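You operate a simulated robot arm through the tools that you are given. There is no shell and no other tool. Be economical: measure what you need, move in short steps, check, and stop when the job is done.

The job below is to be done with a simulated robot arm. You get a single attempt, and the scene is never put back.

## Task
Put the 32 mm steel puck from the back strip of the tyre bench on the red pulley and the 28 mm steel puck on the plate there. Put the green pad on the cover on the top of the workbench. Open the top workbench drawer, put the blue hub in the inside of the top workbench drawer, then shut the drawer. Press the red zero key three times. Put the red rubber block from the top of the workbench on the lens there and the blue rubber block on the book. Open the red door. The order is free. Set down upright: rubber block.

It is judged by the outcome, as a careful person would: the job done as asked, and still so three seconds after it is handed in. It fails if anything else is knocked over, pushed out of place, dropped, spilled or broken. Lids that push on must go on centred and level and be pressed home; caps that screw on are set level and turned clockwise until they are tight.

## Robot
A 7-joint arm with a fingered hand on a trunk, on a base that drives. Base frame: it is fixed to the floor where the robot stands at the start and does not move with it; the origin is under the middle of the robot, x ahead of it, y to its left, z up; the surface under the hand at the start is at about z = 0.85. Units: m, rad, N and s.
Its first joint turns from -1.204 to 3.002 rad. Places, roughly: blue hub [0.5, -1.75, 0.75]; book [1, -3.25, 0.75]; cover (18x12x1 cm) [0.9, -2.2, 0.8]; green pad (8x5x5 cm) [0.7, -2.1, 0.9]; inside of the top workbench drawer [0.7, -3, 0.7]; lens (9x9x2 cm) [1, -2.9, 0.8]; plate (20x10x1 cm) [0.9, -0.2, 0.9]; red door [-3.8, -4.8, 1.5]; red pulley (6x6x3 cm) [0.8, -0.5, 0.9]; red zero key [0.5, -2.6, 0.9]; rubber block [0.75, -2.75, 0.75]; steel puck [1, 0.25, 0.75]; top workbench drawer [0.6, -3, 0.7]. Payload 5 kg.
The TCP is the grasp point between the finger pads, 0.032 m short of the fingertips. In the tool frame z runs along the fingers and y along their closing line. The gripper opens to 0.16 m. The gripper's body begins 0.089 m behind the TCP. The gripper is a hand of 3 fingers: y runs from the thumb to the fingers, the wrist lies at [0, 0, -0.252] in the tool frame, and closing takes about 1.5 s.
Orientation is told as [roll, pitch, yaw] about the base's x, y, z axes, in that order, counted from this pose: with the fingers straight down and closing along the base's y, the tool's x points along the base's -x, its y along +y and its z along -z.

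## Interface
- The arm moves only by the tool nudge_tool. Its argument "targets" is one flat list of numbers, 6 for each row, row after row: the shift along the base's x, y, z in units of 200 mm (1.0 is 200 mm), then the turn, a rotation vector about the base's x, y, z in units of 60 degrees (1.0 is 60 degrees). In form: [tx, ty, tz, rx, ry, rz, tx, ty, tz, rx, ry, rz, ...]. A call has 1 to 8 rows; each row is the pose to reach, as a shift and turn from the pose commanded when the call began. "gripper" is the finger opening in m, from 0 to 0.16, set as the call begins (left out, the last holds). A call with a number of a shift or a turn outside -1 to 1 is refused whole. Each row takes 0.2 s and may step no farther than 0.05 m and 0.15 rad from the row before; otherwise, or with a gripper value out of range, the whole call is refused. A pose out of reach is approached as far as the arm can. The call stops where the force on the tool passes 40 N (or 10 N more than at its start, if that is more) or the arm is blocked; 0.2 s more then pass. The fingers move at their own pace (about 0.108 m/s each) and stop on an object; they squeeze with about 22 N. The grip force told is the motor's: it shows also when the fingers shut on nothing. Time passes only in rows, and 0.2 s behind the last, so rows that repeat a pose let the fingers close. It gives the time, the measured TCP pose, the force on the tool (base axes), the opening and the grip force at its end, in the units of the frame above (readings bear some noise), with the torque about the TCP (base axes, N m) and any sound that the robot's microphone picked up.
- Cameras (640 x 400 px; columns grow to the right, rows downward): "scene" is now at [0.1334, 0.0089, 1.4819]; the picture's right is [0.08, -1.00, -0.00], its down [-0.64, -0.05, -0.76] and it looks along [0.76, 0.06, -0.65] (base axes); focal length 279 px, centre (320, 200). "wrist" rides on the gripper at [0.065, -0.004, -0.116] in the tool frame; the picture's right is [0.06, 1.00, 0.00], its down [-0.87, 0.05, -0.49] and it looks along [-0.49, 0.03, 0.87] (tool axes); focal length 261 px, centre (320, 200). There is no depth. A picture from a camera that has moved, and an enlarged one, comes with that camera's place and axes in the base frame and with its lens.
- snapshot(camera): a new picture of that camera. It takes no simulated time.
- move_column(by): slides the trunk up (or, below 0, down) by that many m; the arm and the scene camera ride with it, the base frame stays. It gives what a move gives, with no picture.
- steer(legs): drives the robot by 1 to 6 legs, each [ahead, left, turn to the left] in m, m and rad, along the robot's own axes; the way and the turn of a leg run together, so that a leg with both is an arc; at most 1.5 m and 3.142 rad a leg. The arm and the cameras ride along, it lands a little off, and it stops where it bumps. It gives what a move gives.
- set_fingers(finger1, finger2, thumb_bend): sets how far each is bent, from 0 (flat) to 1 (curled in); at 0.3 the hand is open as for a grip, at 0.7 the pads meet at the TCP. One left out holds its place. A second passes; each finger stops where it meets its share of the squeeze, and holds until it gets a number again. A gripper value or a shape takes the hand back. It gives what a move gives, with no picture; readings hold the bend of each and the force on the fingers (four entries, about 0 where the hand has none), thumb and palm.
- set_grasp(shape): the hand has 3 fingers and takes this shape, open, in about a second: jaw (thumb against the fingers, like two jaws); tri (thumb and two fingers); tip (a fingertip pinch); poke (one finger out to press); point (the index stretched); flat (the hand flat); cup (the hand cupped); fist (a fist). The gripper value then closes the fingers along that shape, each until it touches; the sizes above hold for jaw. It gives what a move gives, with no picture.
- head_to(pan, tilt): turns the head with the scene camera to pan (to the left, within 1.501 rad either way) and tilt (down, from -0.506 to 1.204), counted from straight ahead of the robot. It gives what a move gives.
- enlarge(camera, box): a new picture of the part [left, top, right, bottom] of that camera's present view, enlarged. It takes no simulated time.
- sign_off(): hands the job in; it is judged then, once.

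Go step by step. Nothing tells you exact positions but the pictures and the camera data: compare them with the known pose of the tool, close in by small moves and look again before you grip or let go. The budget is 483 turns and 228 pictures, counting those below and the enlarged ones. Unless the task says otherwise, let go and move clear before handing in, and close with one line.

The tools are called as name(argument=value, ...) on one line, values as JSON. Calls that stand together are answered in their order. nudge_tool: Moves the arm, as the interface text tells. Its arguments: {"type":"object","properties":{"targets":{"type":"array"},"gripper":{"type":"number"}},"required":["targets"]} The other tools are called the same way: move_column (by) slides the trunk up or down; set_grasp (shape) gives the hand a shape; set_fingers (finger1, finger2, thumb_bend) moves the fingers one by one; steer (legs) drives the base; head_to (pan, tilt) turns the head that bears the scene camera; snapshot (camera) takes a picture; enlarge (camera, box) takes an enlarged picture of a part of a camera's view; sign_off () hands the job in.

At the start:

```text
time_s: 0.0
ee_pos: [0.6973, -0.3096, 1.0596]
tool_rot: [-0.001, -0.001, 0.0]
wrist_force: [-0.1, 0.1, 0.5]
wrist_torque: [0.01, -0.01, -0.03]
grip_width: 0.1598
grasp_force: 0.2
shape: jaw
bend: [0.3, 0.3, 0.3]
finger forces: [0.0, 0.1, 0.1, 0.1, 0.1, 0.0]
trunk travel left (down, up): [-0.65, 0.29]
robot x, y, heading: [0.002, -0.0014, -0.004]
head pan, tilt: [0.082, 0.703]
```

scene: 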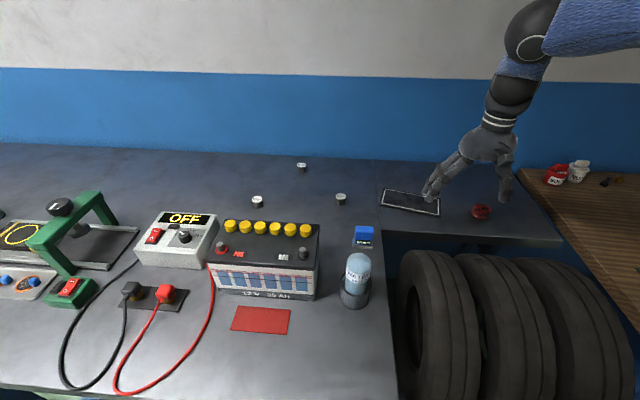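
wrist: 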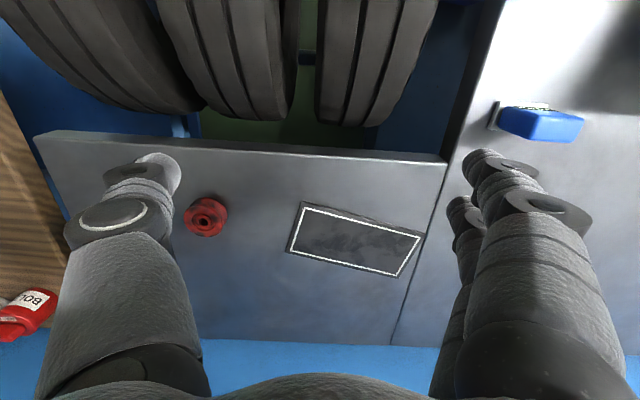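

I see three small pucks on the bench, with the plate and the red pulley below the hand. I'll look closer at the pucks.

enlarge(camera="scene", box=[230, 140, 390, 240])

enlarge(camera="scene", box=[370, 160, 530, 260])

```text
4.00 times, centred on (310, 190) of scene
camera zoom: at [0.1334, 0.0089, 1.4819], right [0.08, -1.0, 0.0], down [-0.64, -0.05, -0.76], along [0.76, 0.06, -0.65], focal length 1116 px, centre (360, 240)
```

zoom: 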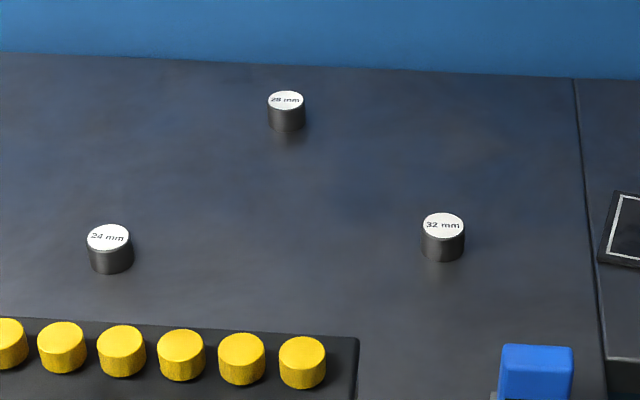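

```text
4.00 times, centred on (450, 210) of scene
camera zoom: at [0.1334, 0.0089, 1.4819], right [0.08, -1.0, 0.0], down [-0.64, -0.05, -0.76], along [0.76, 0.06, -0.65], focal length 1116 px, centre (-200, 160)
```

zoom: 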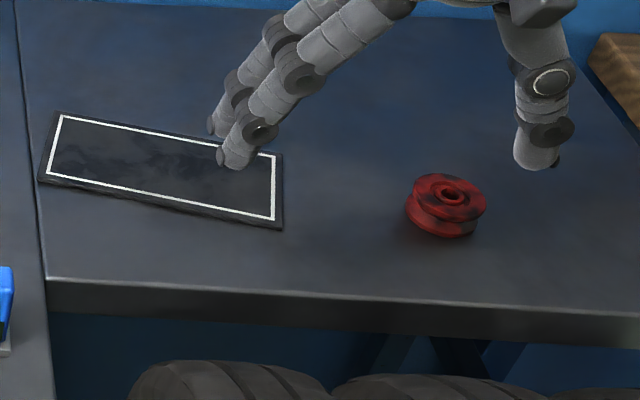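

The 32 mm puck is at about (0.87, -0.005) and the 28 mm puck at about (1.05, 0.155), which is just out of reach. I'll look down at the bench edge and around.

head_to(pan=0.0, tilt=1.2)

snapshot(camera="scene")

head_to(pan=-1.2, tilt=0.6)

snapshot(camera="scene")

```text
time_s: 0.9
ee_pos: [0.6976, -0.3086, 1.0593]
tool_rot: [0.0, 0.001, -0.001]
wrist_force: [0.3, 0.1, 1.2]
wrist_torque: [0.0, 0.01, -0.02]
grip_width: 0.1602
grasp_force: 0.0
shape: jaw
bend: [0.3, 0.3, 0.3]
finger forces: [0.0, 0.1, 0.0, 0.0, 0.0, 0.0]
trunk travel left (down, up): [-0.65, 0.29]
robot x, y, heading: [0.0002, -0.0036, -0.001]
head pan, tilt: [0.0, 1.201]
```

```text
223 pictures are left
camera scene: at [0.1048, 0.0019, 1.4463], right [0.0, -1.0, 0.0], down [-0.93, 0.0, -0.36], along [0.36, 0.0, -0.93], focal length 279 px, centre (320, 200)
```

scene: 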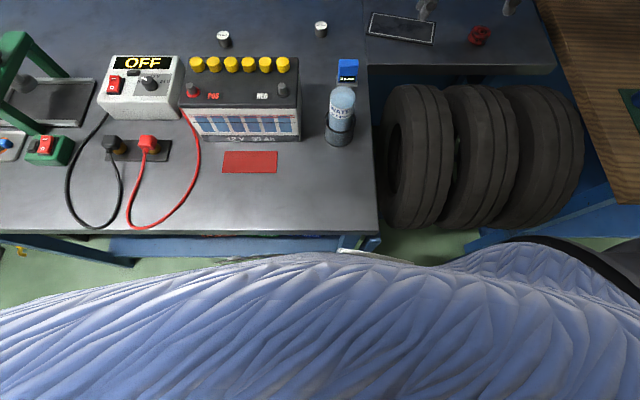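

```text
time_s: 2.3
ee_pos: [0.6977, -0.3094, 1.0597]
tool_rot: [0.0, 0.0, 0.0]
wrist_force: [0.5, -0.1, 0.4]
wrist_torque: [0.01, -0.01, 0.01]
grip_width: 0.1598
grasp_force: 0.0
shape: jaw
bend: [0.3, 0.3, 0.3]
finger forces: [0.0, 0.0, 0.0, 0.0, 0.0, 0.1]
trunk travel left (down, up): [-0.65, 0.29]
robot x, y, heading: [-0.0009, 0.0004, 0.003]
head pan, tilt: [-1.201, 0.6]
```

```text
222 pictures are left
camera scene: at [0.0809, -0.0805, 1.4908], right [-0.93, -0.36, 0.0], down [-0.2, 0.53, -0.82], along [0.3, -0.77, -0.57], focal length 279 px, centre (320, 200)
```

scene: 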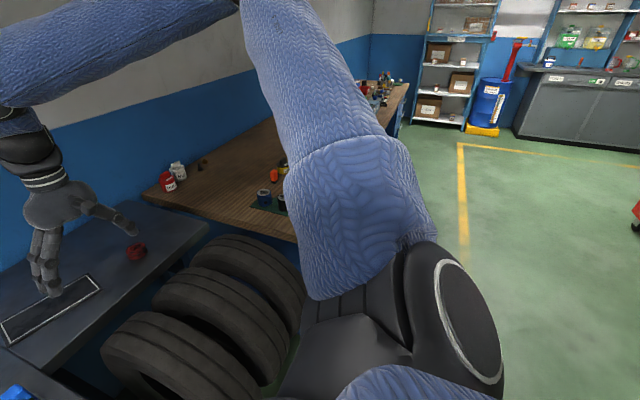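

Now I bring the hand above the 32 mm puck at travel height.

nudge_tool(targets=[0.11, 0.19, 0, 0, 0, 0, 0.22, 0.38, 0, 0, 0, 0, 0.33, 0.57, 0, 0, 0, 0, 0.44, 0.76, 0, 0, 0, 0])

nudge_tool(targets=[0.11, 0.19, 0, 0, 0, 0, 0.22, 0.38, 0, 0, 0, 0, 0.33, 0.57, 0, 0, 0, 0, 0.43, 0.76, 0, 0, 0, 0], gripper=0.08)

snapshot(camera="wrist")

head_to(pan=0.0, tilt=0.6)

snapshot(camera="scene")

```text
time_s: 3.3
ee_pos: [0.782, -0.1681, 1.06]
tool_rot: [0.004, -0.001, -0.002]
wrist_force: [0.8, -0.7, 0.5]
wrist_torque: [0.02, 0.08, 0.03]
grip_width: 0.1599
grasp_force: 0.0
shape: jaw
bend: [0.3, 0.3, 0.3]
finger forces: [0.1, 0.0, 0.0, 0.0, 0.0, 0.0]
out of reach, approached as far as the arm can: row 4
trunk travel left (down, up): [-0.65, 0.29]
robot x, y, heading: [-0.0004, -0.002, 0.003]
head pan, tilt: [-1.201, 0.6]
```

```text
time_s: 4.3
ee_pos: [0.7799, -0.168, 1.0609]
tool_rot: [0.001, -0.001, 0.0]
wrist_force: [-0.9, -0.2, -0.8]
wrist_torque: [0.0, 0.02, -0.03]
grip_width: 0.0807
grasp_force: 0.1
shape: jaw
bend: [0.72, 0.72, 0.7]
finger forces: [0.1, 0.0, 0.0, 0.0, 0.0, 0.1]
out of reach, approached as far as the arm can: row 1, 2, 3, 4
trunk travel left (down, up): [-0.65, 0.29]
robot x, y, heading: [-0.0028, -0.0035, 0.003]
head pan, tilt: [-1.201, 0.6]
```

```text
221 pictures are left
camera wrist: at [0.7137, -0.1727, 1.1751], right [-0.06, 1.0, 0.0], down [0.87, 0.05, 0.49], along [0.49, 0.03, -0.87], focal length 261 px, centre (320, 200)
```

wrist: 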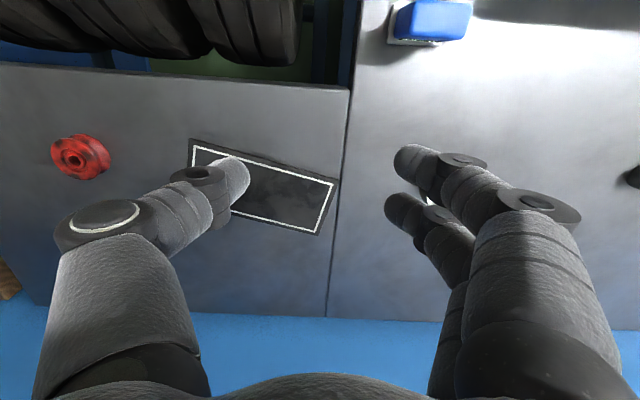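

```text
time_s: 5.7
ee_pos: [0.7793, -0.1681, 1.0588]
tool_rot: [0.001, -0.002, -0.001]
wrist_force: [0.2, -0.9, 1.1]
wrist_torque: [-0.02, -0.03, 0.0]
grip_width: 0.0806
grasp_force: 0.1
shape: jaw
bend: [0.72, 0.72, 0.7]
finger forces: [0.0, 0.1, 0.0, 0.0, 0.0, 0.1]
trunk travel left (down, up): [-0.65, 0.29]
robot x, y, heading: [0.0037, 0.001, 0.002]
head pan, tilt: [0.0, 0.6]
```

```text
220 pictures are left
camera scene: at [0.1373, 0.0019, 1.4909], right [0.0, -1.0, 0.0], down [-0.57, 0.0, -0.82], along [0.82, 0.0, -0.57], focal length 279 px, centre (320, 200)
```

scene: 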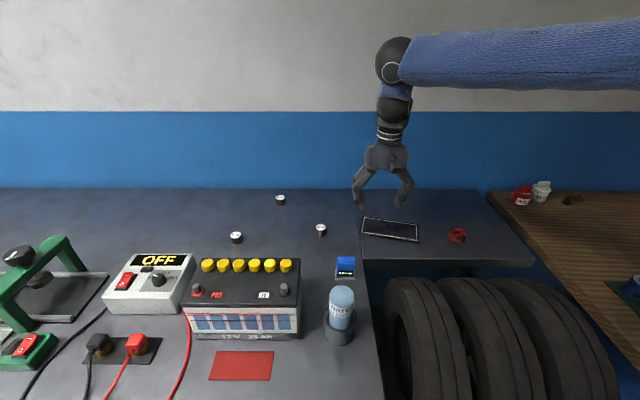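

The arm is at its reach limit at this height. I'll test by lowering a little, to see where the commanded pose sits.

nudge_tool(targets=[0, 0, -0.2, 0, 0, 0, 0, 0, -0.4, 0, 0, 0])

```text
time_s: 6.3
ee_pos: [0.7755, -0.1808, 0.9827]
tool_rot: [0.002, -0.004, 0.0]
wrist_force: [-0.1, -0.6, -0.2]
wrist_torque: [0.0, 0.02, -0.04]
grip_width: 0.0805
grasp_force: 0.0
shape: jaw
bend: [0.72, 0.72, 0.7]
finger forces: [0.1, 0.0, 0.0, 0.0, 0.0, 0.1]
out of reach, approached as far as the arm can: row 1, 2
trunk travel left (down, up): [-0.65, 0.29]
robot x, y, heading: [-0.0062, -0.003, 0.002]
head pan, tilt: [0.0, 0.6]
```

nudge_tool(targets=[-0.2, -0.2, 0.1, 0, 0, 0])

```text
refused: row 1 steps farther than a row can; nothing moved
```

nudge_tool(targets=[-0.1, -0.2, 0.05, 0, 0, 0, -0.2, -0.4, 0.1, 0, 0, 0])

```text
time_s: 6.9
ee_pos: [0.7373, -0.2611, 1.0031]
tool_rot: [0.001, -0.001, 0.002]
wrist_force: [-0.1, -0.4, 0.2]
wrist_torque: [-0.02, -0.01, 0.0]
grip_width: 0.0806
grasp_force: 0.0
shape: jaw
bend: [0.72, 0.72, 0.7]
finger forces: [0.0, 0.1, 0.1, 0.0, 0.0, 0.0]
trunk travel left (down, up): [-0.65, 0.29]
robot x, y, heading: [-0.0019, 0.0023, 0.002]
head pan, tilt: [0.0, 0.6]
```

The commanded pose clamps to what is reached, so nothing is lost. I'll raise the trunk and strafe left so the pucks are in front of the arm.

move_column(by=0.15)

steer(legs=[[0, 0.28, 0]])

snapshot(camera="scene")

snapshot(camera="wrist")

```text
time_s: 8.7
ee_pos: [0.737, -0.2616, 1.1536]
tool_rot: [0.0, 0.0, 0.001]
wrist_force: [-0.2, -0.6, -0.6]
wrist_torque: [-0.02, 0.01, 0.04]
grip_width: 0.0806
grasp_force: 0.1
shape: jaw
bend: [0.72, 0.72, 0.7]
finger forces: [0.0, 0.0, 0.0, 0.1, 0.0, 0.0]
trunk travel left (down, up): [-0.8, 0.14]
robot x, y, heading: [0.0016, 0.0001, -0.001]
head pan, tilt: [0.0, 0.6]
```

```text
time_s: 10.6
ee_pos: [0.7375, 0.021, 1.1536]
tool_rot: [-0.001, 0.001, -0.003]
wrist_force: [-0.5, 0.1, 0.5]
wrist_torque: [-0.03, 0.05, 0.03]
grip_width: 0.0804
grasp_force: 0.2
shape: jaw
bend: [0.72, 0.72, 0.7]
finger forces: [0.0, 0.0, 0.0, 0.1, 0.1, 0.0]
trunk travel left (down, up): [-0.8, 0.14]
robot x, y, heading: [-0.0014, 0.2813, 0.001]
head pan, tilt: [0.0, 0.6]
```

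```text
219 pictures are left
camera scene: at [0.1377, 0.2851, 1.6408], right [0.0, -1.0, 0.0], down [-0.57, 0.0, -0.82], along [0.82, 0.0, -0.57], focal length 279 px, centre (320, 200)
```

scene: 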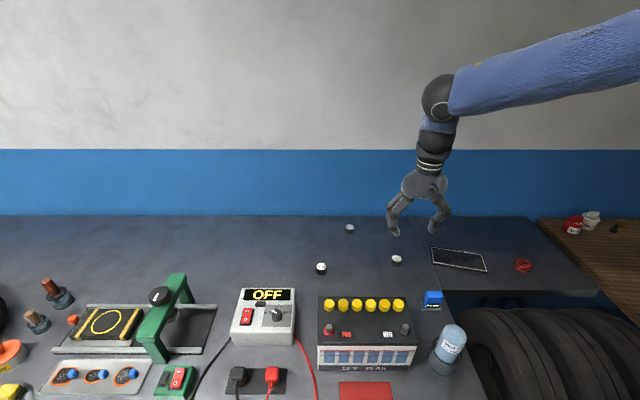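

```text
218 pictures are left
camera wrist: at [0.6709, 0.0156, 1.2686], right [-0.06, 1.0, 0.0], down [0.87, 0.05, 0.49], along [0.49, 0.03, -0.87], focal length 261 px, centre (320, 200)
```

wrist: 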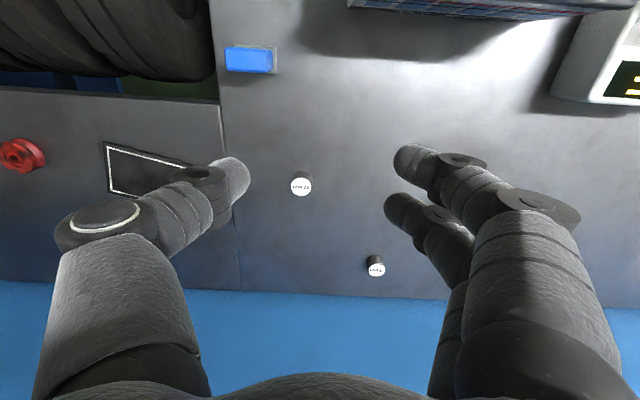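

The two views agree: 32 mm puck at (0.871, -0.005), top about 0.876; 28 mm at (1.052, 0.153). I move above the 32 mm puck and lower.

nudge_tool(targets=[0.2, -0.04, -0.1, 0, 0, 0, 0.4, -0.08, -0.2, 0, 0, 0, 0.6, -0.12, -0.3, 0, 0, 0, 0.67, -0.13, -0.5, 0, 0, 0, 0.67, -0.13, -0.7, 0, 0, 0, 0.67, -0.13, -0.9, 0, 0, 0])

snapshot(camera="wrist")

```text
time_s: 12.0
ee_pos: [0.8313, -0.0308, 1.0067]
tool_rot: [0.003, -0.004, -0.002]
wrist_force: [0.5, -0.1, -0.8]
wrist_torque: [0.0, 0.01, 0.0]
grip_width: 0.0803
grasp_force: 0.0
shape: jaw
bend: [0.72, 0.72, 0.7]
finger forces: [0.0, 0.1, 0.1, 0.0, 0.0, 0.0]
out of reach, approached as far as the arm can: row 4, 5, 6
trunk travel left (down, up): [-0.8, 0.14]
robot x, y, heading: [-0.0006, 0.2803, -0.003]
head pan, tilt: [0.0, 0.6]
```

```text
217 pictures are left
camera wrist: at [0.7654, -0.036, 1.1221], right [-0.06, 1.0, 0.0], down [0.87, 0.05, 0.49], along [0.49, 0.03, -0.87], focal length 261 px, centre (320, 200)
```

wrist: 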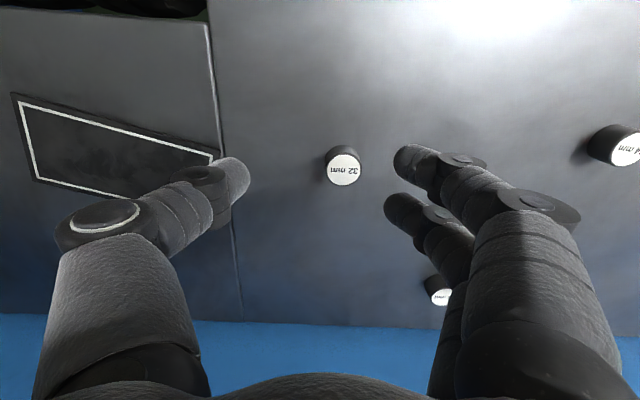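

The arm limits out at x 0.83 with the tool vertical. I'll tilt the fingers forward, which should extend the reach.

nudge_tool(targets=[0, 0, 0, 0, -0.13, 0, 0, 0, 0, 0, -0.26, 0, 0, 0, 0, 0, -0.38, 0, 0.2, 0.13, 0, 0, -0.38, 0])

snapshot(camera="wrist")

snapshot(camera="scene")

```text
time_s: 13.0
ee_pos: [0.8776, -0.0057, 1.006]
tool_rot: [-0.001, -0.396, -0.002]
wrist_force: [1.4, 0.3, 0.3]
wrist_torque: [-0.01, 0.02, 0.0]
grip_width: 0.0803
grasp_force: 0.0
shape: jaw
bend: [0.72, 0.72, 0.7]
finger forces: [0.0, 0.1, 0.0, 0.0, 0.0, 0.1]
trunk travel left (down, up): [-0.8, 0.14]
robot x, y, heading: [-0.0023, 0.2843, -0.007]
head pan, tilt: [0.0, 0.6]
```

```text
216 pictures are left
camera wrist: at [0.7717, -0.0096, 1.086], right [-0.05, 1.0, -0.03], down [0.61, 0.05, 0.79], along [0.79, 0.03, -0.61], focal length 261 px, centre (320, 200)
```

wrist: 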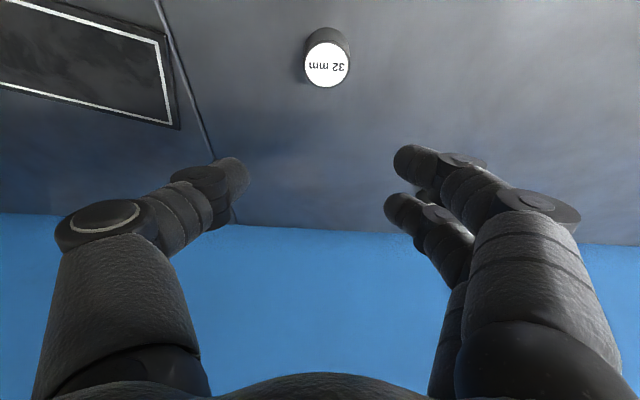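

```text
215 pictures are left
camera scene: at [0.1415, 0.2881, 1.6405], right [0.0, -1.0, 0.0], down [-0.57, 0.0, -0.82], along [0.82, 0.0, -0.57], focal length 279 px, centre (320, 200)
```

scene: 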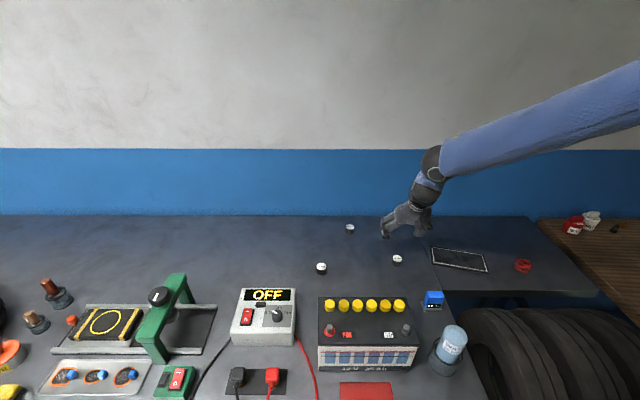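

Tilt works well. Now I descend around the 32 mm puck.

nudge_tool(targets=[-0.07, 0, -0.2, 0, 0, 0, -0.07, 0, -0.4, 0, 0, 0, -0.07, 0, -0.52, 0, 0, 0])

snapshot(camera="wrist")

enlarge(camera="scene", box=[330, 200, 490, 300])

```text
time_s: 13.8
ee_pos: [0.8403, -0.0272, 0.9357]
tool_rot: [0.0, -0.398, -0.001]
wrist_force: [0.2, -0.5, 0.0]
wrist_torque: [0.03, 0.01, 0.0]
grip_width: 0.0803
grasp_force: 0.1
shape: jaw
bend: [0.72, 0.72, 0.7]
finger forces: [0.1, 0.0, 0.0, 0.0, 0.1, 0.1]
out of reach, approached as far as the arm can: row 2, 3
trunk travel left (down, up): [-0.8, 0.14]
robot x, y, heading: [0.0, 0.2836, 0.001]
head pan, tilt: [0.0, 0.6]
```

```text
214 pictures are left
camera wrist: at [0.7359, -0.0322, 1.0164], right [-0.06, 1.0, -0.02], down [0.61, 0.05, 0.79], along [0.79, 0.03, -0.61], focal length 261 px, centre (320, 200)
```

wrist: 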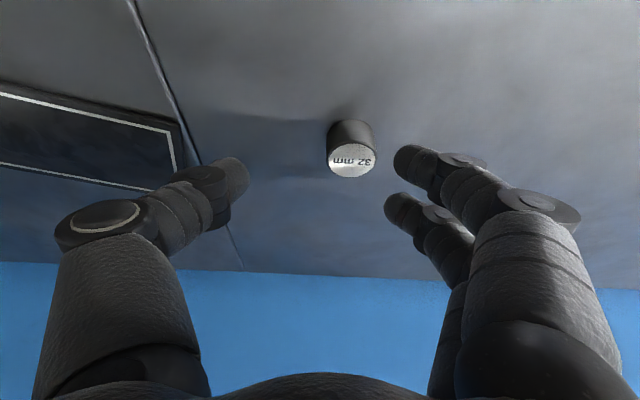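

```text
4.00 times, centred on (410, 250) of scene
camera zoom: at [0.1374, 0.2838, 1.6409], right [0.0, -1.0, 0.0], down [-0.57, 0.0, -0.82], along [0.82, 0.0, -0.57], focal length 1116 px, centre (-40, 0)
```

zoom: 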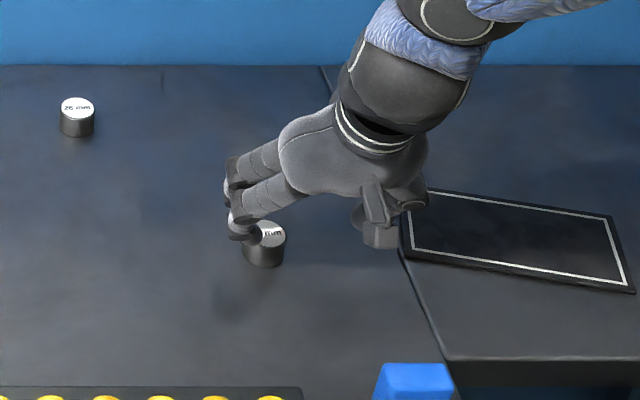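

The arm is stretched to its limit; I'll lift a bit and try driving the base slightly ahead towards the bench.

nudge_tool(targets=[0, 0, 0.2, 0, 0, 0, 0, 0, 0.35, 0, 0, 0])

steer(legs=[[0.06, 0, 0]])

snapshot(camera="scene")

```text
time_s: 14.4
ee_pos: [0.8407, -0.0292, 1.0057]
tool_rot: [-0.001, -0.397, -0.001]
wrist_force: [-0.3, -0.6, -0.2]
wrist_torque: [0.0, 0.0, -0.01]
grip_width: 0.0805
grasp_force: 0.1
shape: jaw
bend: [0.72, 0.72, 0.7]
finger forces: [0.0, 0.0, 0.0, 0.0, 0.0, 0.0]
trunk travel left (down, up): [-0.8, 0.14]
robot x, y, heading: [0.0023, 0.2782, -0.001]
head pan, tilt: [0.0, 0.6]
```

```text
time_s: 15.5
ee_pos: [0.8905, -0.0277, 1.0027]
tool_rot: [0.0, -0.395, 0.0]
wrist_force: [0.0, 0.8, 0.7]
wrist_torque: [0.01, 0.04, 0.0]
grip_width: 0.0802
grasp_force: 0.1
shape: jaw
bend: [0.72, 0.72, 0.7]
finger forces: [0.0, 0.0, 0.0, 0.0, 0.1, 0.0]
trunk travel left (down, up): [-0.8, 0.14]
robot x, y, heading: [0.0494, 0.2821, 0.004]
head pan, tilt: [0.0, 0.6]
stopped in leg 1: the robot was blocked; the commanded pose is now the measured one
```

```text
212 pictures are left
camera scene: at [0.1876, 0.2838, 1.6403], right [0.0, -1.0, 0.0], down [-0.57, 0.0, -0.82], along [0.82, 0.0, -0.57], focal length 279 px, centre (320, 200)
```

scene: 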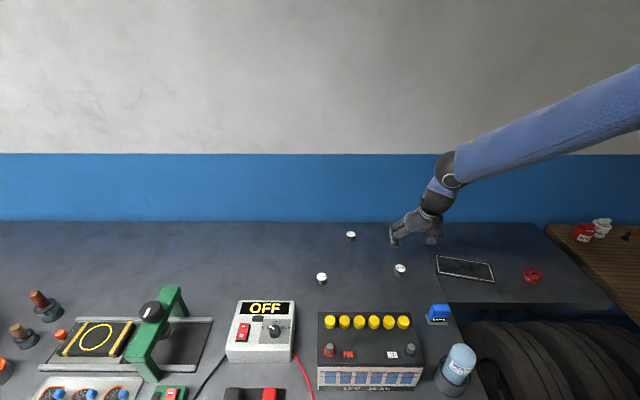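

The base touches the bench at x = 0.05 and nothing shifted. I descend to the 32 mm puck from here.

nudge_tool(targets=[-0.13, 0.11, 0, 0, 0, 0, -0.13, 0.11, -0.2, 0, 0, 0, -0.13, 0.11, -0.4, 0, 0, 0, -0.13, 0.11, -0.5, 0, 0, 0])

snapshot(camera="wrist")

enlarge(camera="scene", box=[330, 200, 490, 300])

```text
time_s: 16.5
ee_pos: [0.8548, -0.019, 0.9228]
tool_rot: [0.002, -0.397, -0.001]
wrist_force: [0.8, 0.5, -0.2]
wrist_torque: [0.0, -0.01, -0.02]
grip_width: 0.0803
grasp_force: 0.0
shape: jaw
bend: [0.72, 0.72, 0.7]
finger forces: [0.0, 0.0, 0.1, 0.0, 0.0, 0.0]
out of reach, approached as far as the arm can: row 3, 4
trunk travel left (down, up): [-0.8, 0.14]
robot x, y, heading: [0.0453, 0.2789, 0.003]
head pan, tilt: [0.0, 0.6]
```

```text
211 pictures are left
camera wrist: at [0.75, -0.0234, 1.0033], right [-0.06, 1.0, -0.02], down [0.61, 0.05, 0.79], along [0.79, 0.03, -0.61], focal length 261 px, centre (320, 200)
```

wrist: 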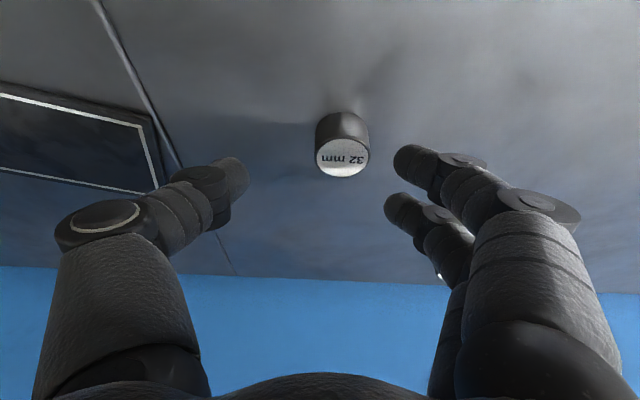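

```text
4.00 times, centred on (410, 250) of scene
camera zoom: at [0.1828, 0.2837, 1.6409], right [0.0, -1.0, 0.0], down [-0.57, 0.0, -0.82], along [0.82, 0.0, -0.57], focal length 1116 px, centre (-40, 0)
```

zoom: 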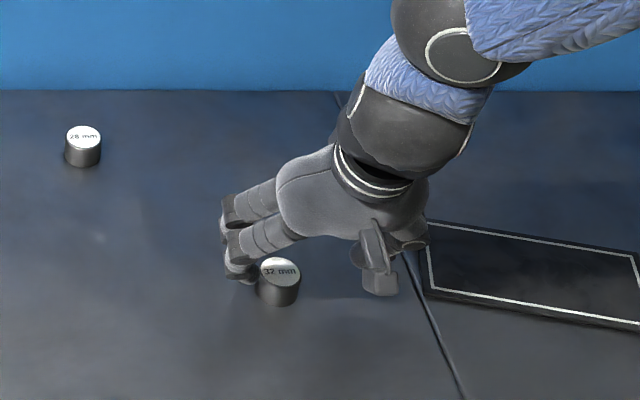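

I'll lift clear, lower the trunk, and look at the arm's own shape to understand the limit.

nudge_tool(targets=[0, 0, 0.2, 0, 0, 0, 0, 0, 0.4, 0, 0, 0, 0, 0, 0.6, 0, 0, 0, 0, 0, 0.8, 0, 0, 0])

head_to(pan=-0.9, tilt=-0.1)

snapshot(camera="scene")

head_to(pan=-1.5, tilt=0.5)

snapshot(camera="scene")

```text
time_s: 17.5
ee_pos: [0.8519, -0.0179, 1.0822]
tool_rot: [-0.003, -0.397, -0.001]
wrist_force: [-0.3, -0.1, 0.1]
wrist_torque: [-0.03, 0.01, -0.01]
grip_width: 0.0803
grasp_force: 0.0
shape: jaw
bend: [0.72, 0.72, 0.7]
finger forces: [0.1, 0.0, 0.0, 0.0, 0.0, 0.0]
trunk travel left (down, up): [-0.8, 0.14]
robot x, y, heading: [0.044, 0.2803, -0.002]
head pan, tilt: [0.0, 0.6]
```

```text
time_s: 18.7
ee_pos: [0.8544, -0.0186, 1.0796]
tool_rot: [0.0, -0.397, -0.001]
wrist_force: [-0.3, 0.4, -0.4]
wrist_torque: [0.03, 0.01, -0.02]
grip_width: 0.0802
grasp_force: 0.1
shape: jaw
bend: [0.72, 0.72, 0.7]
finger forces: [0.1, 0.1, 0.0, 0.0, 0.0, 0.1]
trunk travel left (down, up): [-0.8, 0.14]
robot x, y, heading: [0.0453, 0.2825, 0.002]
head pan, tilt: [-0.901, -0.099]
```

```text
209 pictures are left
camera scene: at [0.1493, 0.215, 1.7048], right [-0.78, -0.62, 0.0], down [0.06, -0.08, -1.0], along [0.62, -0.78, 0.1], focal length 279 px, centre (320, 200)
```

scene: 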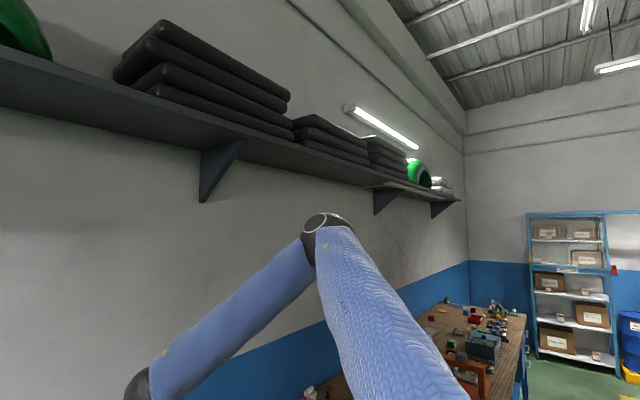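

```text
time_s: 19.7
ee_pos: [0.8548, -0.0188, 1.0821]
tool_rot: [0.001, -0.396, 0.002]
wrist_force: [-0.4, 0.4, -0.3]
wrist_torque: [0.01, -0.02, -0.04]
grip_width: 0.0804
grasp_force: 0.1
shape: jaw
bend: [0.72, 0.72, 0.7]
finger forces: [0.0, 0.0, 0.0, 0.0, 0.0, 0.0]
trunk travel left (down, up): [-0.8, 0.14]
robot x, y, heading: [0.0476, 0.2799, 0.0]
head pan, tilt: [-1.499, 0.499]
```

```text
208 pictures are left
camera scene: at [0.1014, 0.1925, 1.65], right [-1.0, -0.07, 0.0], down [-0.04, 0.48, -0.88], along [0.06, -0.88, -0.48], focal length 279 px, centre (320, 200)
```

scene: 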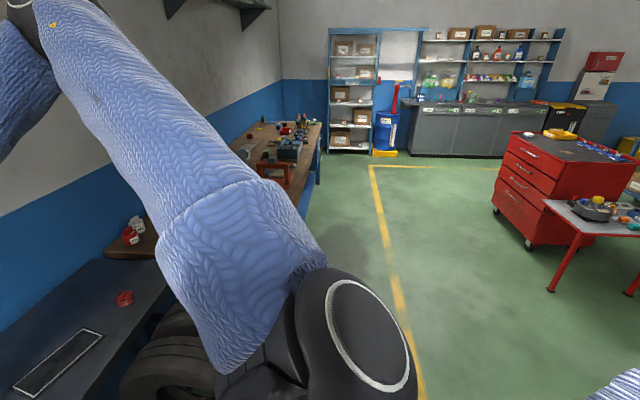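

The arm isn't stretched, so the raised trunk is probably the cause. I lower it back to its start height and retry.

nudge_tool(targets=[0, 0, 0.2, 0, 0, 0, 0, 0, 0.4, 0, 0, 0])

move_column(by=-0.15)

nudge_tool(targets=[0.04, 0.07, -0.1, 0, 0, 0, 0.04, 0.07, -0.25, 0, 0, 0, 0.04, 0.07, -0.41, 0, 0, 0])

head_to(pan=0.0, tilt=0.6)

snapshot(camera="wrist")

```text
time_s: 20.3
ee_pos: [0.8541, -0.0172, 1.1613]
tool_rot: [0.001, -0.397, -0.001]
wrist_force: [0.0, 1.0, 0.8]
wrist_torque: [-0.02, -0.02, -0.03]
grip_width: 0.0803
grasp_force: 0.1
shape: jaw
bend: [0.72, 0.72, 0.7]
finger forces: [0.0, 0.0, 0.0, 0.0, 0.0, 0.0]
trunk travel left (down, up): [-0.8, 0.14]
robot x, y, heading: [0.0444, 0.2802, -0.005]
head pan, tilt: [-1.499, 0.499]
```

```text
time_s: 22.1
ee_pos: [0.856, -0.0168, 1.0117]
tool_rot: [-0.001, -0.398, 0.001]
wrist_force: [-0.3, 0.8, -0.2]
wrist_torque: [-0.01, 0.02, 0.02]
grip_width: 0.0803
grasp_force: 0.0
shape: jaw
bend: [0.72, 0.72, 0.7]
finger forces: [0.1, 0.1, 0.1, 0.0, 0.1, 0.0]
trunk travel left (down, up): [-0.65, 0.29]
robot x, y, heading: [0.0444, 0.2821, 0.004]
head pan, tilt: [-1.499, 0.499]
```

```text
time_s: 22.9
ee_pos: [0.8659, -0.0031, 0.9289]
tool_rot: [0.001, -0.395, 0.0]
wrist_force: [0.2, -0.3, 0.2]
wrist_torque: [-0.02, -0.01, 0.0]
grip_width: 0.0805
grasp_force: 0.0
shape: jaw
bend: [0.72, 0.72, 0.7]
finger forces: [0.0, 0.1, 0.0, 0.0, 0.0, 0.1]
trunk travel left (down, up): [-0.65, 0.29]
robot x, y, heading: [0.0458, 0.2824, 0.001]
head pan, tilt: [-1.499, 0.499]
```

```text
time_s: 24.4
ee_pos: [0.8647, -0.0033, 0.9312]
tool_rot: [-0.001, -0.399, 0.002]
wrist_force: [0.3, -0.4, 0.6]
wrist_torque: [0.0, 0.0, -0.04]
grip_width: 0.0804
grasp_force: 0.1
shape: jaw
bend: [0.72, 0.72, 0.7]
finger forces: [0.0, 0.1, 0.1, 0.0, 0.0, 0.0]
trunk travel left (down, up): [-0.65, 0.29]
robot x, y, heading: [0.0487, 0.2813, -0.006]
head pan, tilt: [0.0, 0.6]
```

```text
207 pictures are left
camera wrist: at [0.7592, -0.0081, 1.0119], right [-0.06, 1.0, -0.02], down [0.61, 0.05, 0.79], along [0.79, 0.03, -0.61], focal length 261 px, centre (320, 200)
```

wrist: 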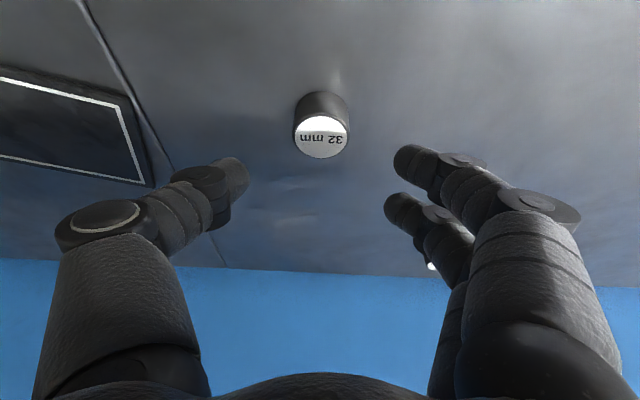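

Reachable now. I go down the last 4 cm with the puck centred between the fingers.

nudge_tool(targets=[0, 0, -0.1, 0, 0, 0, 0, 0, -0.19, 0, 0, 0])

snapshot(camera="wrist")

enlarge(camera="scene", box=[330, 180, 490, 280])

```text
time_s: 25.1
ee_pos: [0.8648, -0.0036, 0.8919]
tool_rot: [0.0, -0.395, -0.001]
wrist_force: [0.0, 0.0, 0.4]
wrist_torque: [0.0, 0.03, 0.01]
grip_width: 0.0804
grasp_force: 0.1
shape: jaw
bend: [0.72, 0.72, 0.7]
finger forces: [0.1, 0.0, 0.1, 0.0, 0.0, 0.0]
trunk travel left (down, up): [-0.65, 0.29]
robot x, y, heading: [0.0477, 0.2823, -0.003]
head pan, tilt: [0.0, 0.6]
```

```text
206 pictures are left
camera wrist: at [0.7591, -0.0083, 0.9727], right [-0.06, 1.0, -0.02], down [0.61, 0.05, 0.79], along [0.79, 0.03, -0.61], focal length 261 px, centre (320, 200)
```

wrist: 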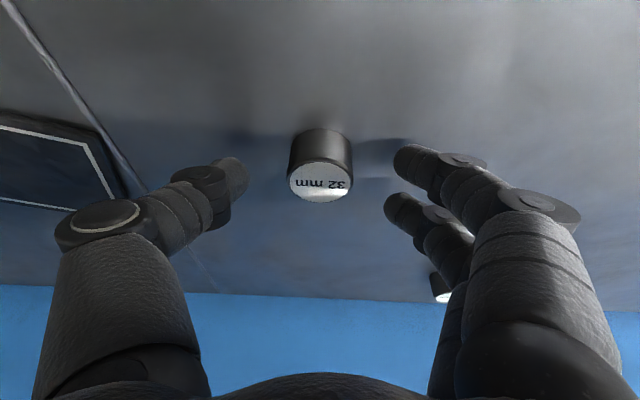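

```text
4.00 times, centred on (410, 230) of scene
camera zoom: at [0.1832, 0.2834, 1.4909], right [0.0, -1.0, 0.0], down [-0.57, 0.0, -0.82], along [0.82, 0.0, -0.57], focal length 1116 px, centre (-40, 80)
```

zoom: 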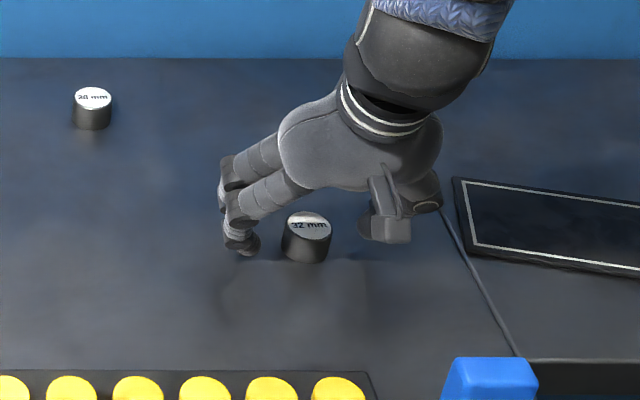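

The puck is centred at fingertip level; I close.

nudge_tool(targets=[0, 0, 0, 0, 0, 0, 0, 0, 0, 0, 0, 0, 0, 0, 0, 0, 0, 0, 0, 0, 0, 0, 0, 0, 0, 0, 0, 0, 0, 0], gripper=0.0)

snapshot(camera="wrist")

```text
time_s: 26.2
ee_pos: [0.8645, -0.0042, 0.8911]
tool_rot: [-0.001, -0.396, -0.001]
wrist_force: [0.7, -0.2, 0.1]
wrist_torque: [-0.01, 0.02, -0.01]
grip_width: 0.0282
grasp_force: 22.3
shape: jaw
bend: [0.73, 0.72, 0.7]
finger forces: [9.4, 8.3, 0.0, 0.0, 19.1, 0.0]
trunk travel left (down, up): [-0.65, 0.29]
robot x, y, heading: [0.0461, 0.2808, 0.004]
head pan, tilt: [0.0, 0.6]
```

```text
204 pictures are left
camera wrist: at [0.7591, -0.0083, 0.9728], right [-0.06, 1.0, -0.02], down [0.61, 0.05, 0.79], along [0.79, 0.03, -0.61], focal length 261 px, centre (320, 200)
```

wrist: 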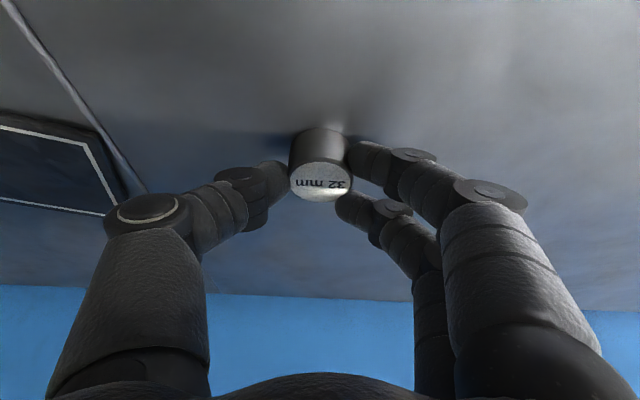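

Gripped. I lift and check.

nudge_tool(targets=[0, 0, 0.1, 0, 0, 0, 0, 0, 0.25, 0, 0, 0, 0, 0, 0.5, 0, 0, 0, 0, 0, 0.65, 0, 0, 0])

snapshot(camera="wrist")

```text
time_s: 27.2
ee_pos: [0.8643, -0.0036, 1.0225]
tool_rot: [0.0, -0.395, 0.001]
wrist_force: [-0.4, 0.0, -1.7]
wrist_torque: [0.0, -0.01, -0.03]
grip_width: 0.0281
grasp_force: 21.4
shape: jaw
bend: [0.73, 0.72, 0.7]
finger forces: [9.4, 8.5, 0.1, 0.0, 19.0, 0.0]
trunk travel left (down, up): [-0.65, 0.29]
robot x, y, heading: [0.0437, 0.2813, 0.003]
head pan, tilt: [0.0, 0.6]
```

```text
203 pictures are left
camera wrist: at [0.7583, -0.0083, 1.1035], right [-0.06, 1.0, -0.02], down [0.61, 0.05, 0.79], along [0.79, 0.03, -0.61], focal length 261 px, centre (320, 200)
```

wrist: 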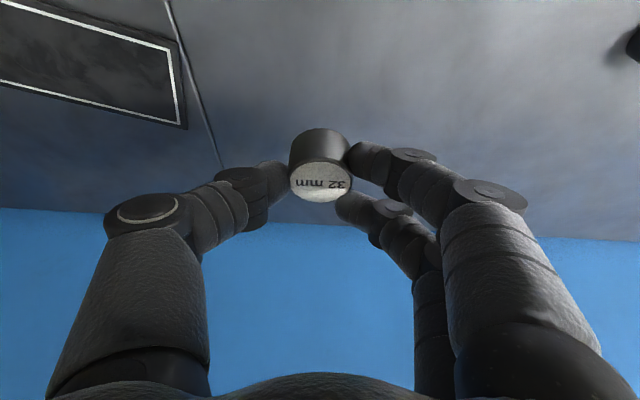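

The puck is held firmly with an unchanged attitude. Now I back off from the bench and strafe right to the pulley.

steer(legs=[[-0.05, 0, 0], [0, -0.36, 0]])

head_to(pan=-0.4, tilt=0.6)

snapshot(camera="scene")

snapshot(camera="wrist")

```text
time_s: 30.1
ee_pos: [0.8144, -0.3656, 1.0215]
tool_rot: [0.001, -0.397, 0.001]
wrist_force: [0.5, -0.7, -2.3]
wrist_torque: [0.0, 0.02, 0.03]
grip_width: 0.0284
grasp_force: 21.8
shape: jaw
bend: [0.73, 0.72, 0.7]
finger forces: [9.6, 8.5, 0.1, 0.0, 19.0, 0.1]
trunk travel left (down, up): [-0.65, 0.29]
robot x, y, heading: [-0.0021, -0.0825, 0.005]
head pan, tilt: [0.0, 0.6]
```

```text
time_s: 31.0
ee_pos: [0.8137, -0.3664, 1.0229]
tool_rot: [-0.001, -0.396, -0.001]
wrist_force: [-0.5, 0.8, -1.3]
wrist_torque: [0.02, -0.02, 0.0]
grip_width: 0.0283
grasp_force: 22.1
shape: jaw
bend: [0.73, 0.72, 0.7]
finger forces: [9.6, 8.6, 0.1, 0.0, 19.1, 0.1]
trunk travel left (down, up): [-0.65, 0.29]
robot x, y, heading: [-0.0051, -0.0817, 0.0]
head pan, tilt: [-0.4, 0.6]
```

```text
202 pictures are left
camera scene: at [0.1269, -0.1129, 1.4908], right [-0.39, -0.92, 0.0], down [-0.52, 0.22, -0.82], along [0.76, -0.32, -0.57], focal length 279 px, centre (320, 200)
```

scene: 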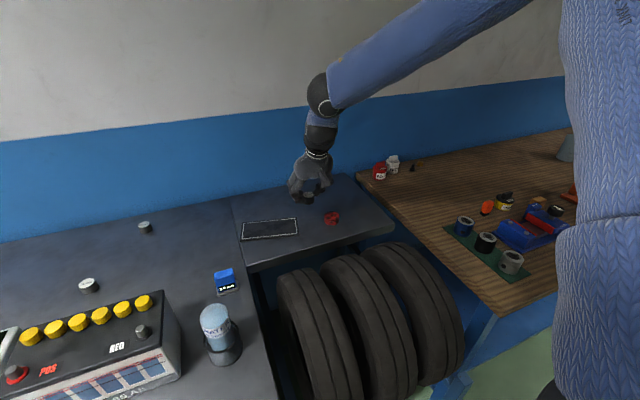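

```text
201 pictures are left
camera wrist: at [0.7093, -0.3705, 1.1033], right [-0.06, 1.0, -0.02], down [0.61, 0.05, 0.79], along [0.79, 0.03, -0.61], focal length 261 px, centre (320, 200)
```

wrist: 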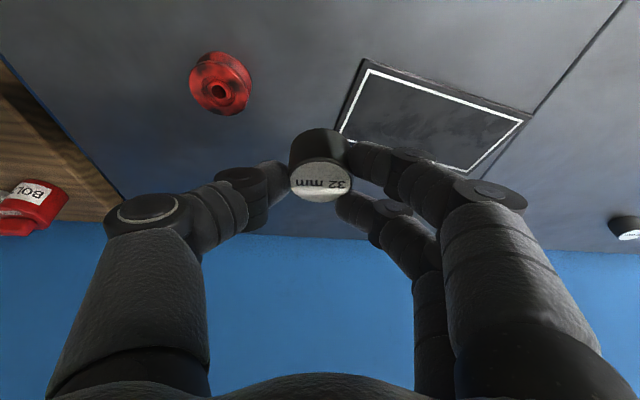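

enlarge(camera="scene", box=[260, 160, 420, 260])

enlarge(camera="wrist", box=[140, 20, 300, 120])

```text
4.00 times, centred on (340, 210) of scene
camera zoom: at [0.1269, -0.1129, 1.4908], right [-0.39, -0.92, 0.0], down [-0.52, 0.22, -0.82], along [0.76, -0.32, -0.57], focal length 1116 px, centre (240, 160)
```

zoom: 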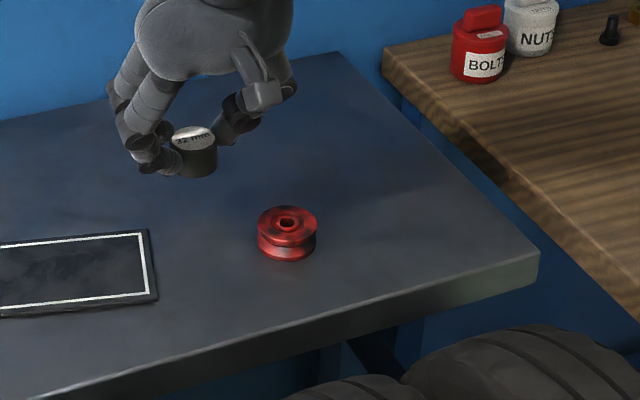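

```text
4.00 times, centred on (220, 70) of wrist
camera zoom: at [0.7093, -0.3705, 1.1033], right [-0.06, 1.0, -0.02], down [0.61, 0.05, 0.79], along [0.79, 0.03, -0.61], focal length 1043 px, centre (720, 720)
```

zoom: 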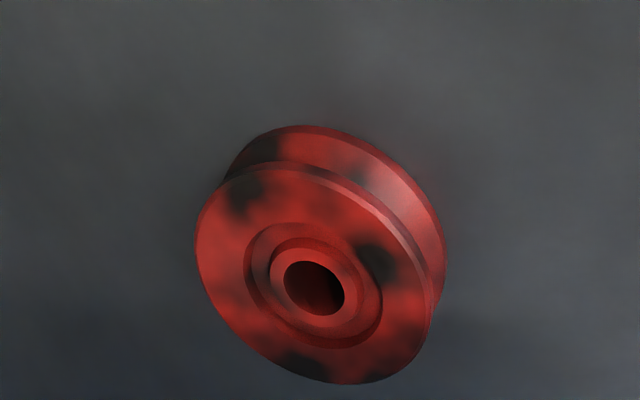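

The pulley's top centre is at (0.839, -0.460, 0.88). I move above it, staying high.

nudge_tool(targets=[0.05, -0.2, 0, 0, 0, 0, 0.1, -0.4, -0.05, 0, 0, 0, 0.11, -0.465, -0.2, 0, 0, 0, 0.11, -0.465, -0.38, 0, 0, 0])

enlarge(camera="scene", box=[260, 160, 420, 260])

snapshot(camera="wrist")

```text
time_s: 32.0
ee_pos: [0.8375, -0.4577, 0.9458]
tool_rot: [0.003, -0.396, 0.0]
wrist_force: [0.1, -0.8, -2.4]
wrist_torque: [0.03, 0.02, -0.03]
grip_width: 0.0283
grasp_force: 22.0
shape: jaw
bend: [0.73, 0.72, 0.7]
finger forces: [9.6, 8.6, 0.0, 0.1, 19.2, 0.0]
trunk travel left (down, up): [-0.65, 0.29]
robot x, y, heading: [-0.0039, -0.0828, -0.002]
head pan, tilt: [-0.4, 0.6]
```

```text
4.00 times, centred on (340, 210) of scene
camera zoom: at [0.1282, -0.1135, 1.4907], right [-0.39, -0.92, 0.0], down [-0.52, 0.22, -0.82], along [0.76, -0.32, -0.57], focal length 1116 px, centre (240, 160)
```

zoom: 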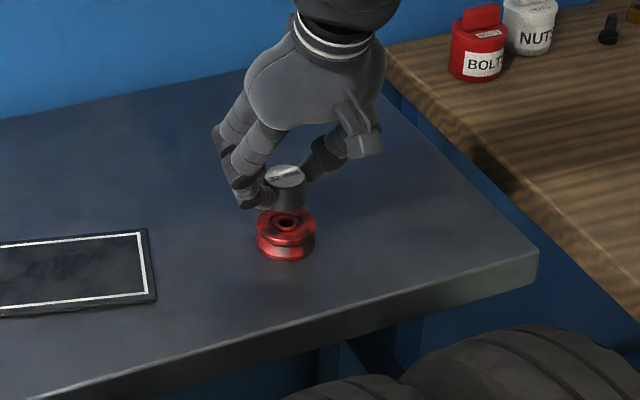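

```text
197 pictures are left
camera wrist: at [0.7307, -0.4627, 1.0275], right [-0.06, 1.0, -0.02], down [0.61, 0.05, 0.79], along [0.79, 0.03, -0.61], focal length 261 px, centre (320, 200)
```

wrist: 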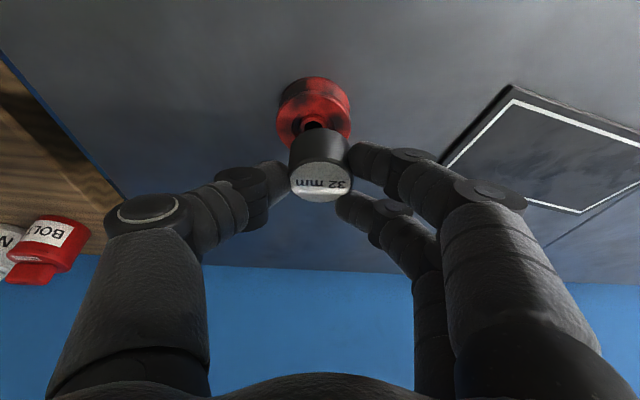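

Aligned in both views. I lower gently until contact.

nudge_tool(targets=[0, 0, -0.06, 0, 0, 0, 0, 0, -0.1, 0, 0, 0, 0, 0, -0.115, 0, 0, 0])

enlarge(camera="scene", box=[300, 180, 380, 230])

```text
time_s: 32.8
ee_pos: [0.8365, -0.4584, 0.9242]
tool_rot: [-0.001, -0.395, -0.001]
wrist_force: [0.1, -0.5, -1.1]
wrist_torque: [-0.05, 0.01, 0.01]
grip_width: 0.0279
grasp_force: 22.3
shape: jaw
bend: [0.73, 0.72, 0.7]
finger forces: [9.8, 8.7, 0.0, 0.1, 19.1, 0.0]
trunk travel left (down, up): [-0.65, 0.29]
robot x, y, heading: [-0.0047, -0.0836, -0.001]
head pan, tilt: [-0.4, 0.6]
```

```text
8.00 times, centred on (340, 205) of scene
camera zoom: at [0.1273, -0.1131, 1.4908], right [-0.39, -0.92, 0.0], down [-0.52, 0.22, -0.82], along [0.76, -0.32, -0.57], focal length 2232 px, centre (160, 160)
```

zoom: 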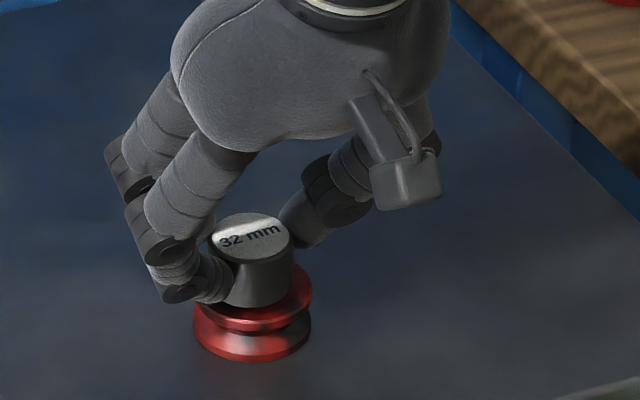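

nudge_tool(targets=[0, 0, -0.01, 0, 0, 0, 0, 0, -0.015, 0, 0, 0])

enlarge(camera="scene", box=[300, 180, 380, 230])

```text
time_s: 33.4
ee_pos: [0.8367, -0.4587, 0.9201]
tool_rot: [0.002, -0.397, 0.0]
wrist_force: [0.1, 0.5, -1.5]
wrist_torque: [0.02, 0.03, 0.02]
grip_width: 0.0281
grasp_force: 22.2
shape: jaw
bend: [0.73, 0.72, 0.7]
finger forces: [9.8, 8.8, 0.0, 0.1, 19.2, 0.1]
trunk travel left (down, up): [-0.65, 0.29]
robot x, y, heading: [-0.0046, -0.0794, 0.0]
head pan, tilt: [-0.4, 0.6]
```

```text
8.00 times, centred on (340, 205) of scene
camera zoom: at [0.1269, -0.1129, 1.4908], right [-0.39, -0.92, 0.0], down [-0.52, 0.22, -0.82], along [0.76, -0.32, -0.57], focal length 2232 px, centre (160, 160)
```

zoom: 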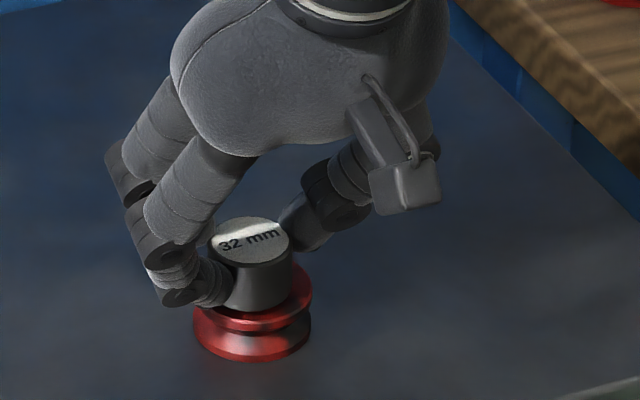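

nudge_tool(targets=[0, 0, -0.005, 0, 0, 0, 0, 0, -0.01, 0, 0, 0])

nudge_tool(targets=[0, 0, -0.005, 0, 0, 0, 0, 0, -0.005, 0, 0, 0])

nudge_tool(targets=[0, 0, -0.005, 0, 0, 0, 0, 0, -0.005, 0, 0, 0])

```text
time_s: 34.0
ee_pos: [0.8376, -0.4594, 0.9176]
tool_rot: [0.001, -0.394, 0.0]
wrist_force: [-0.7, 0.1, -2.5]
wrist_torque: [-0.02, -0.01, 0.0]
grip_width: 0.028
grasp_force: 22.0
shape: jaw
bend: [0.73, 0.72, 0.7]
finger forces: [9.7, 8.8, 0.1, 0.1, 19.1, 0.1]
trunk travel left (down, up): [-0.65, 0.29]
robot x, y, heading: [-0.0029, -0.0791, 0.006]
head pan, tilt: [-0.4, 0.6]
```

```text
time_s: 34.6
ee_pos: [0.8369, -0.4586, 0.9174]
tool_rot: [0.001, -0.395, 0.002]
wrist_force: [-0.3, 0.2, -1.5]
wrist_torque: [-0.03, -0.01, 0.0]
grip_width: 0.0281
grasp_force: 22.0
shape: jaw
bend: [0.73, 0.72, 0.7]
finger forces: [9.9, 8.7, 0.1, 0.1, 19.3, 0.0]
trunk travel left (down, up): [-0.65, 0.29]
robot x, y, heading: [-0.004, -0.0801, 0.002]
head pan, tilt: [-0.4, 0.6]
```

```text
time_s: 35.2
ee_pos: [0.8372, -0.4587, 0.917]
tool_rot: [0.0, -0.396, -0.001]
wrist_force: [0.2, 0.3, -3.2]
wrist_torque: [-0.02, 0.01, -0.01]
grip_width: 0.0282
grasp_force: 22.1
shape: jaw
bend: [0.73, 0.72, 0.7]
finger forces: [9.8, 8.6, 0.1, 0.1, 19.2, 0.1]
trunk travel left (down, up): [-0.65, 0.29]
robot x, y, heading: [-0.0028, -0.0816, 0.008]
head pan, tilt: [-0.4, 0.6]
```

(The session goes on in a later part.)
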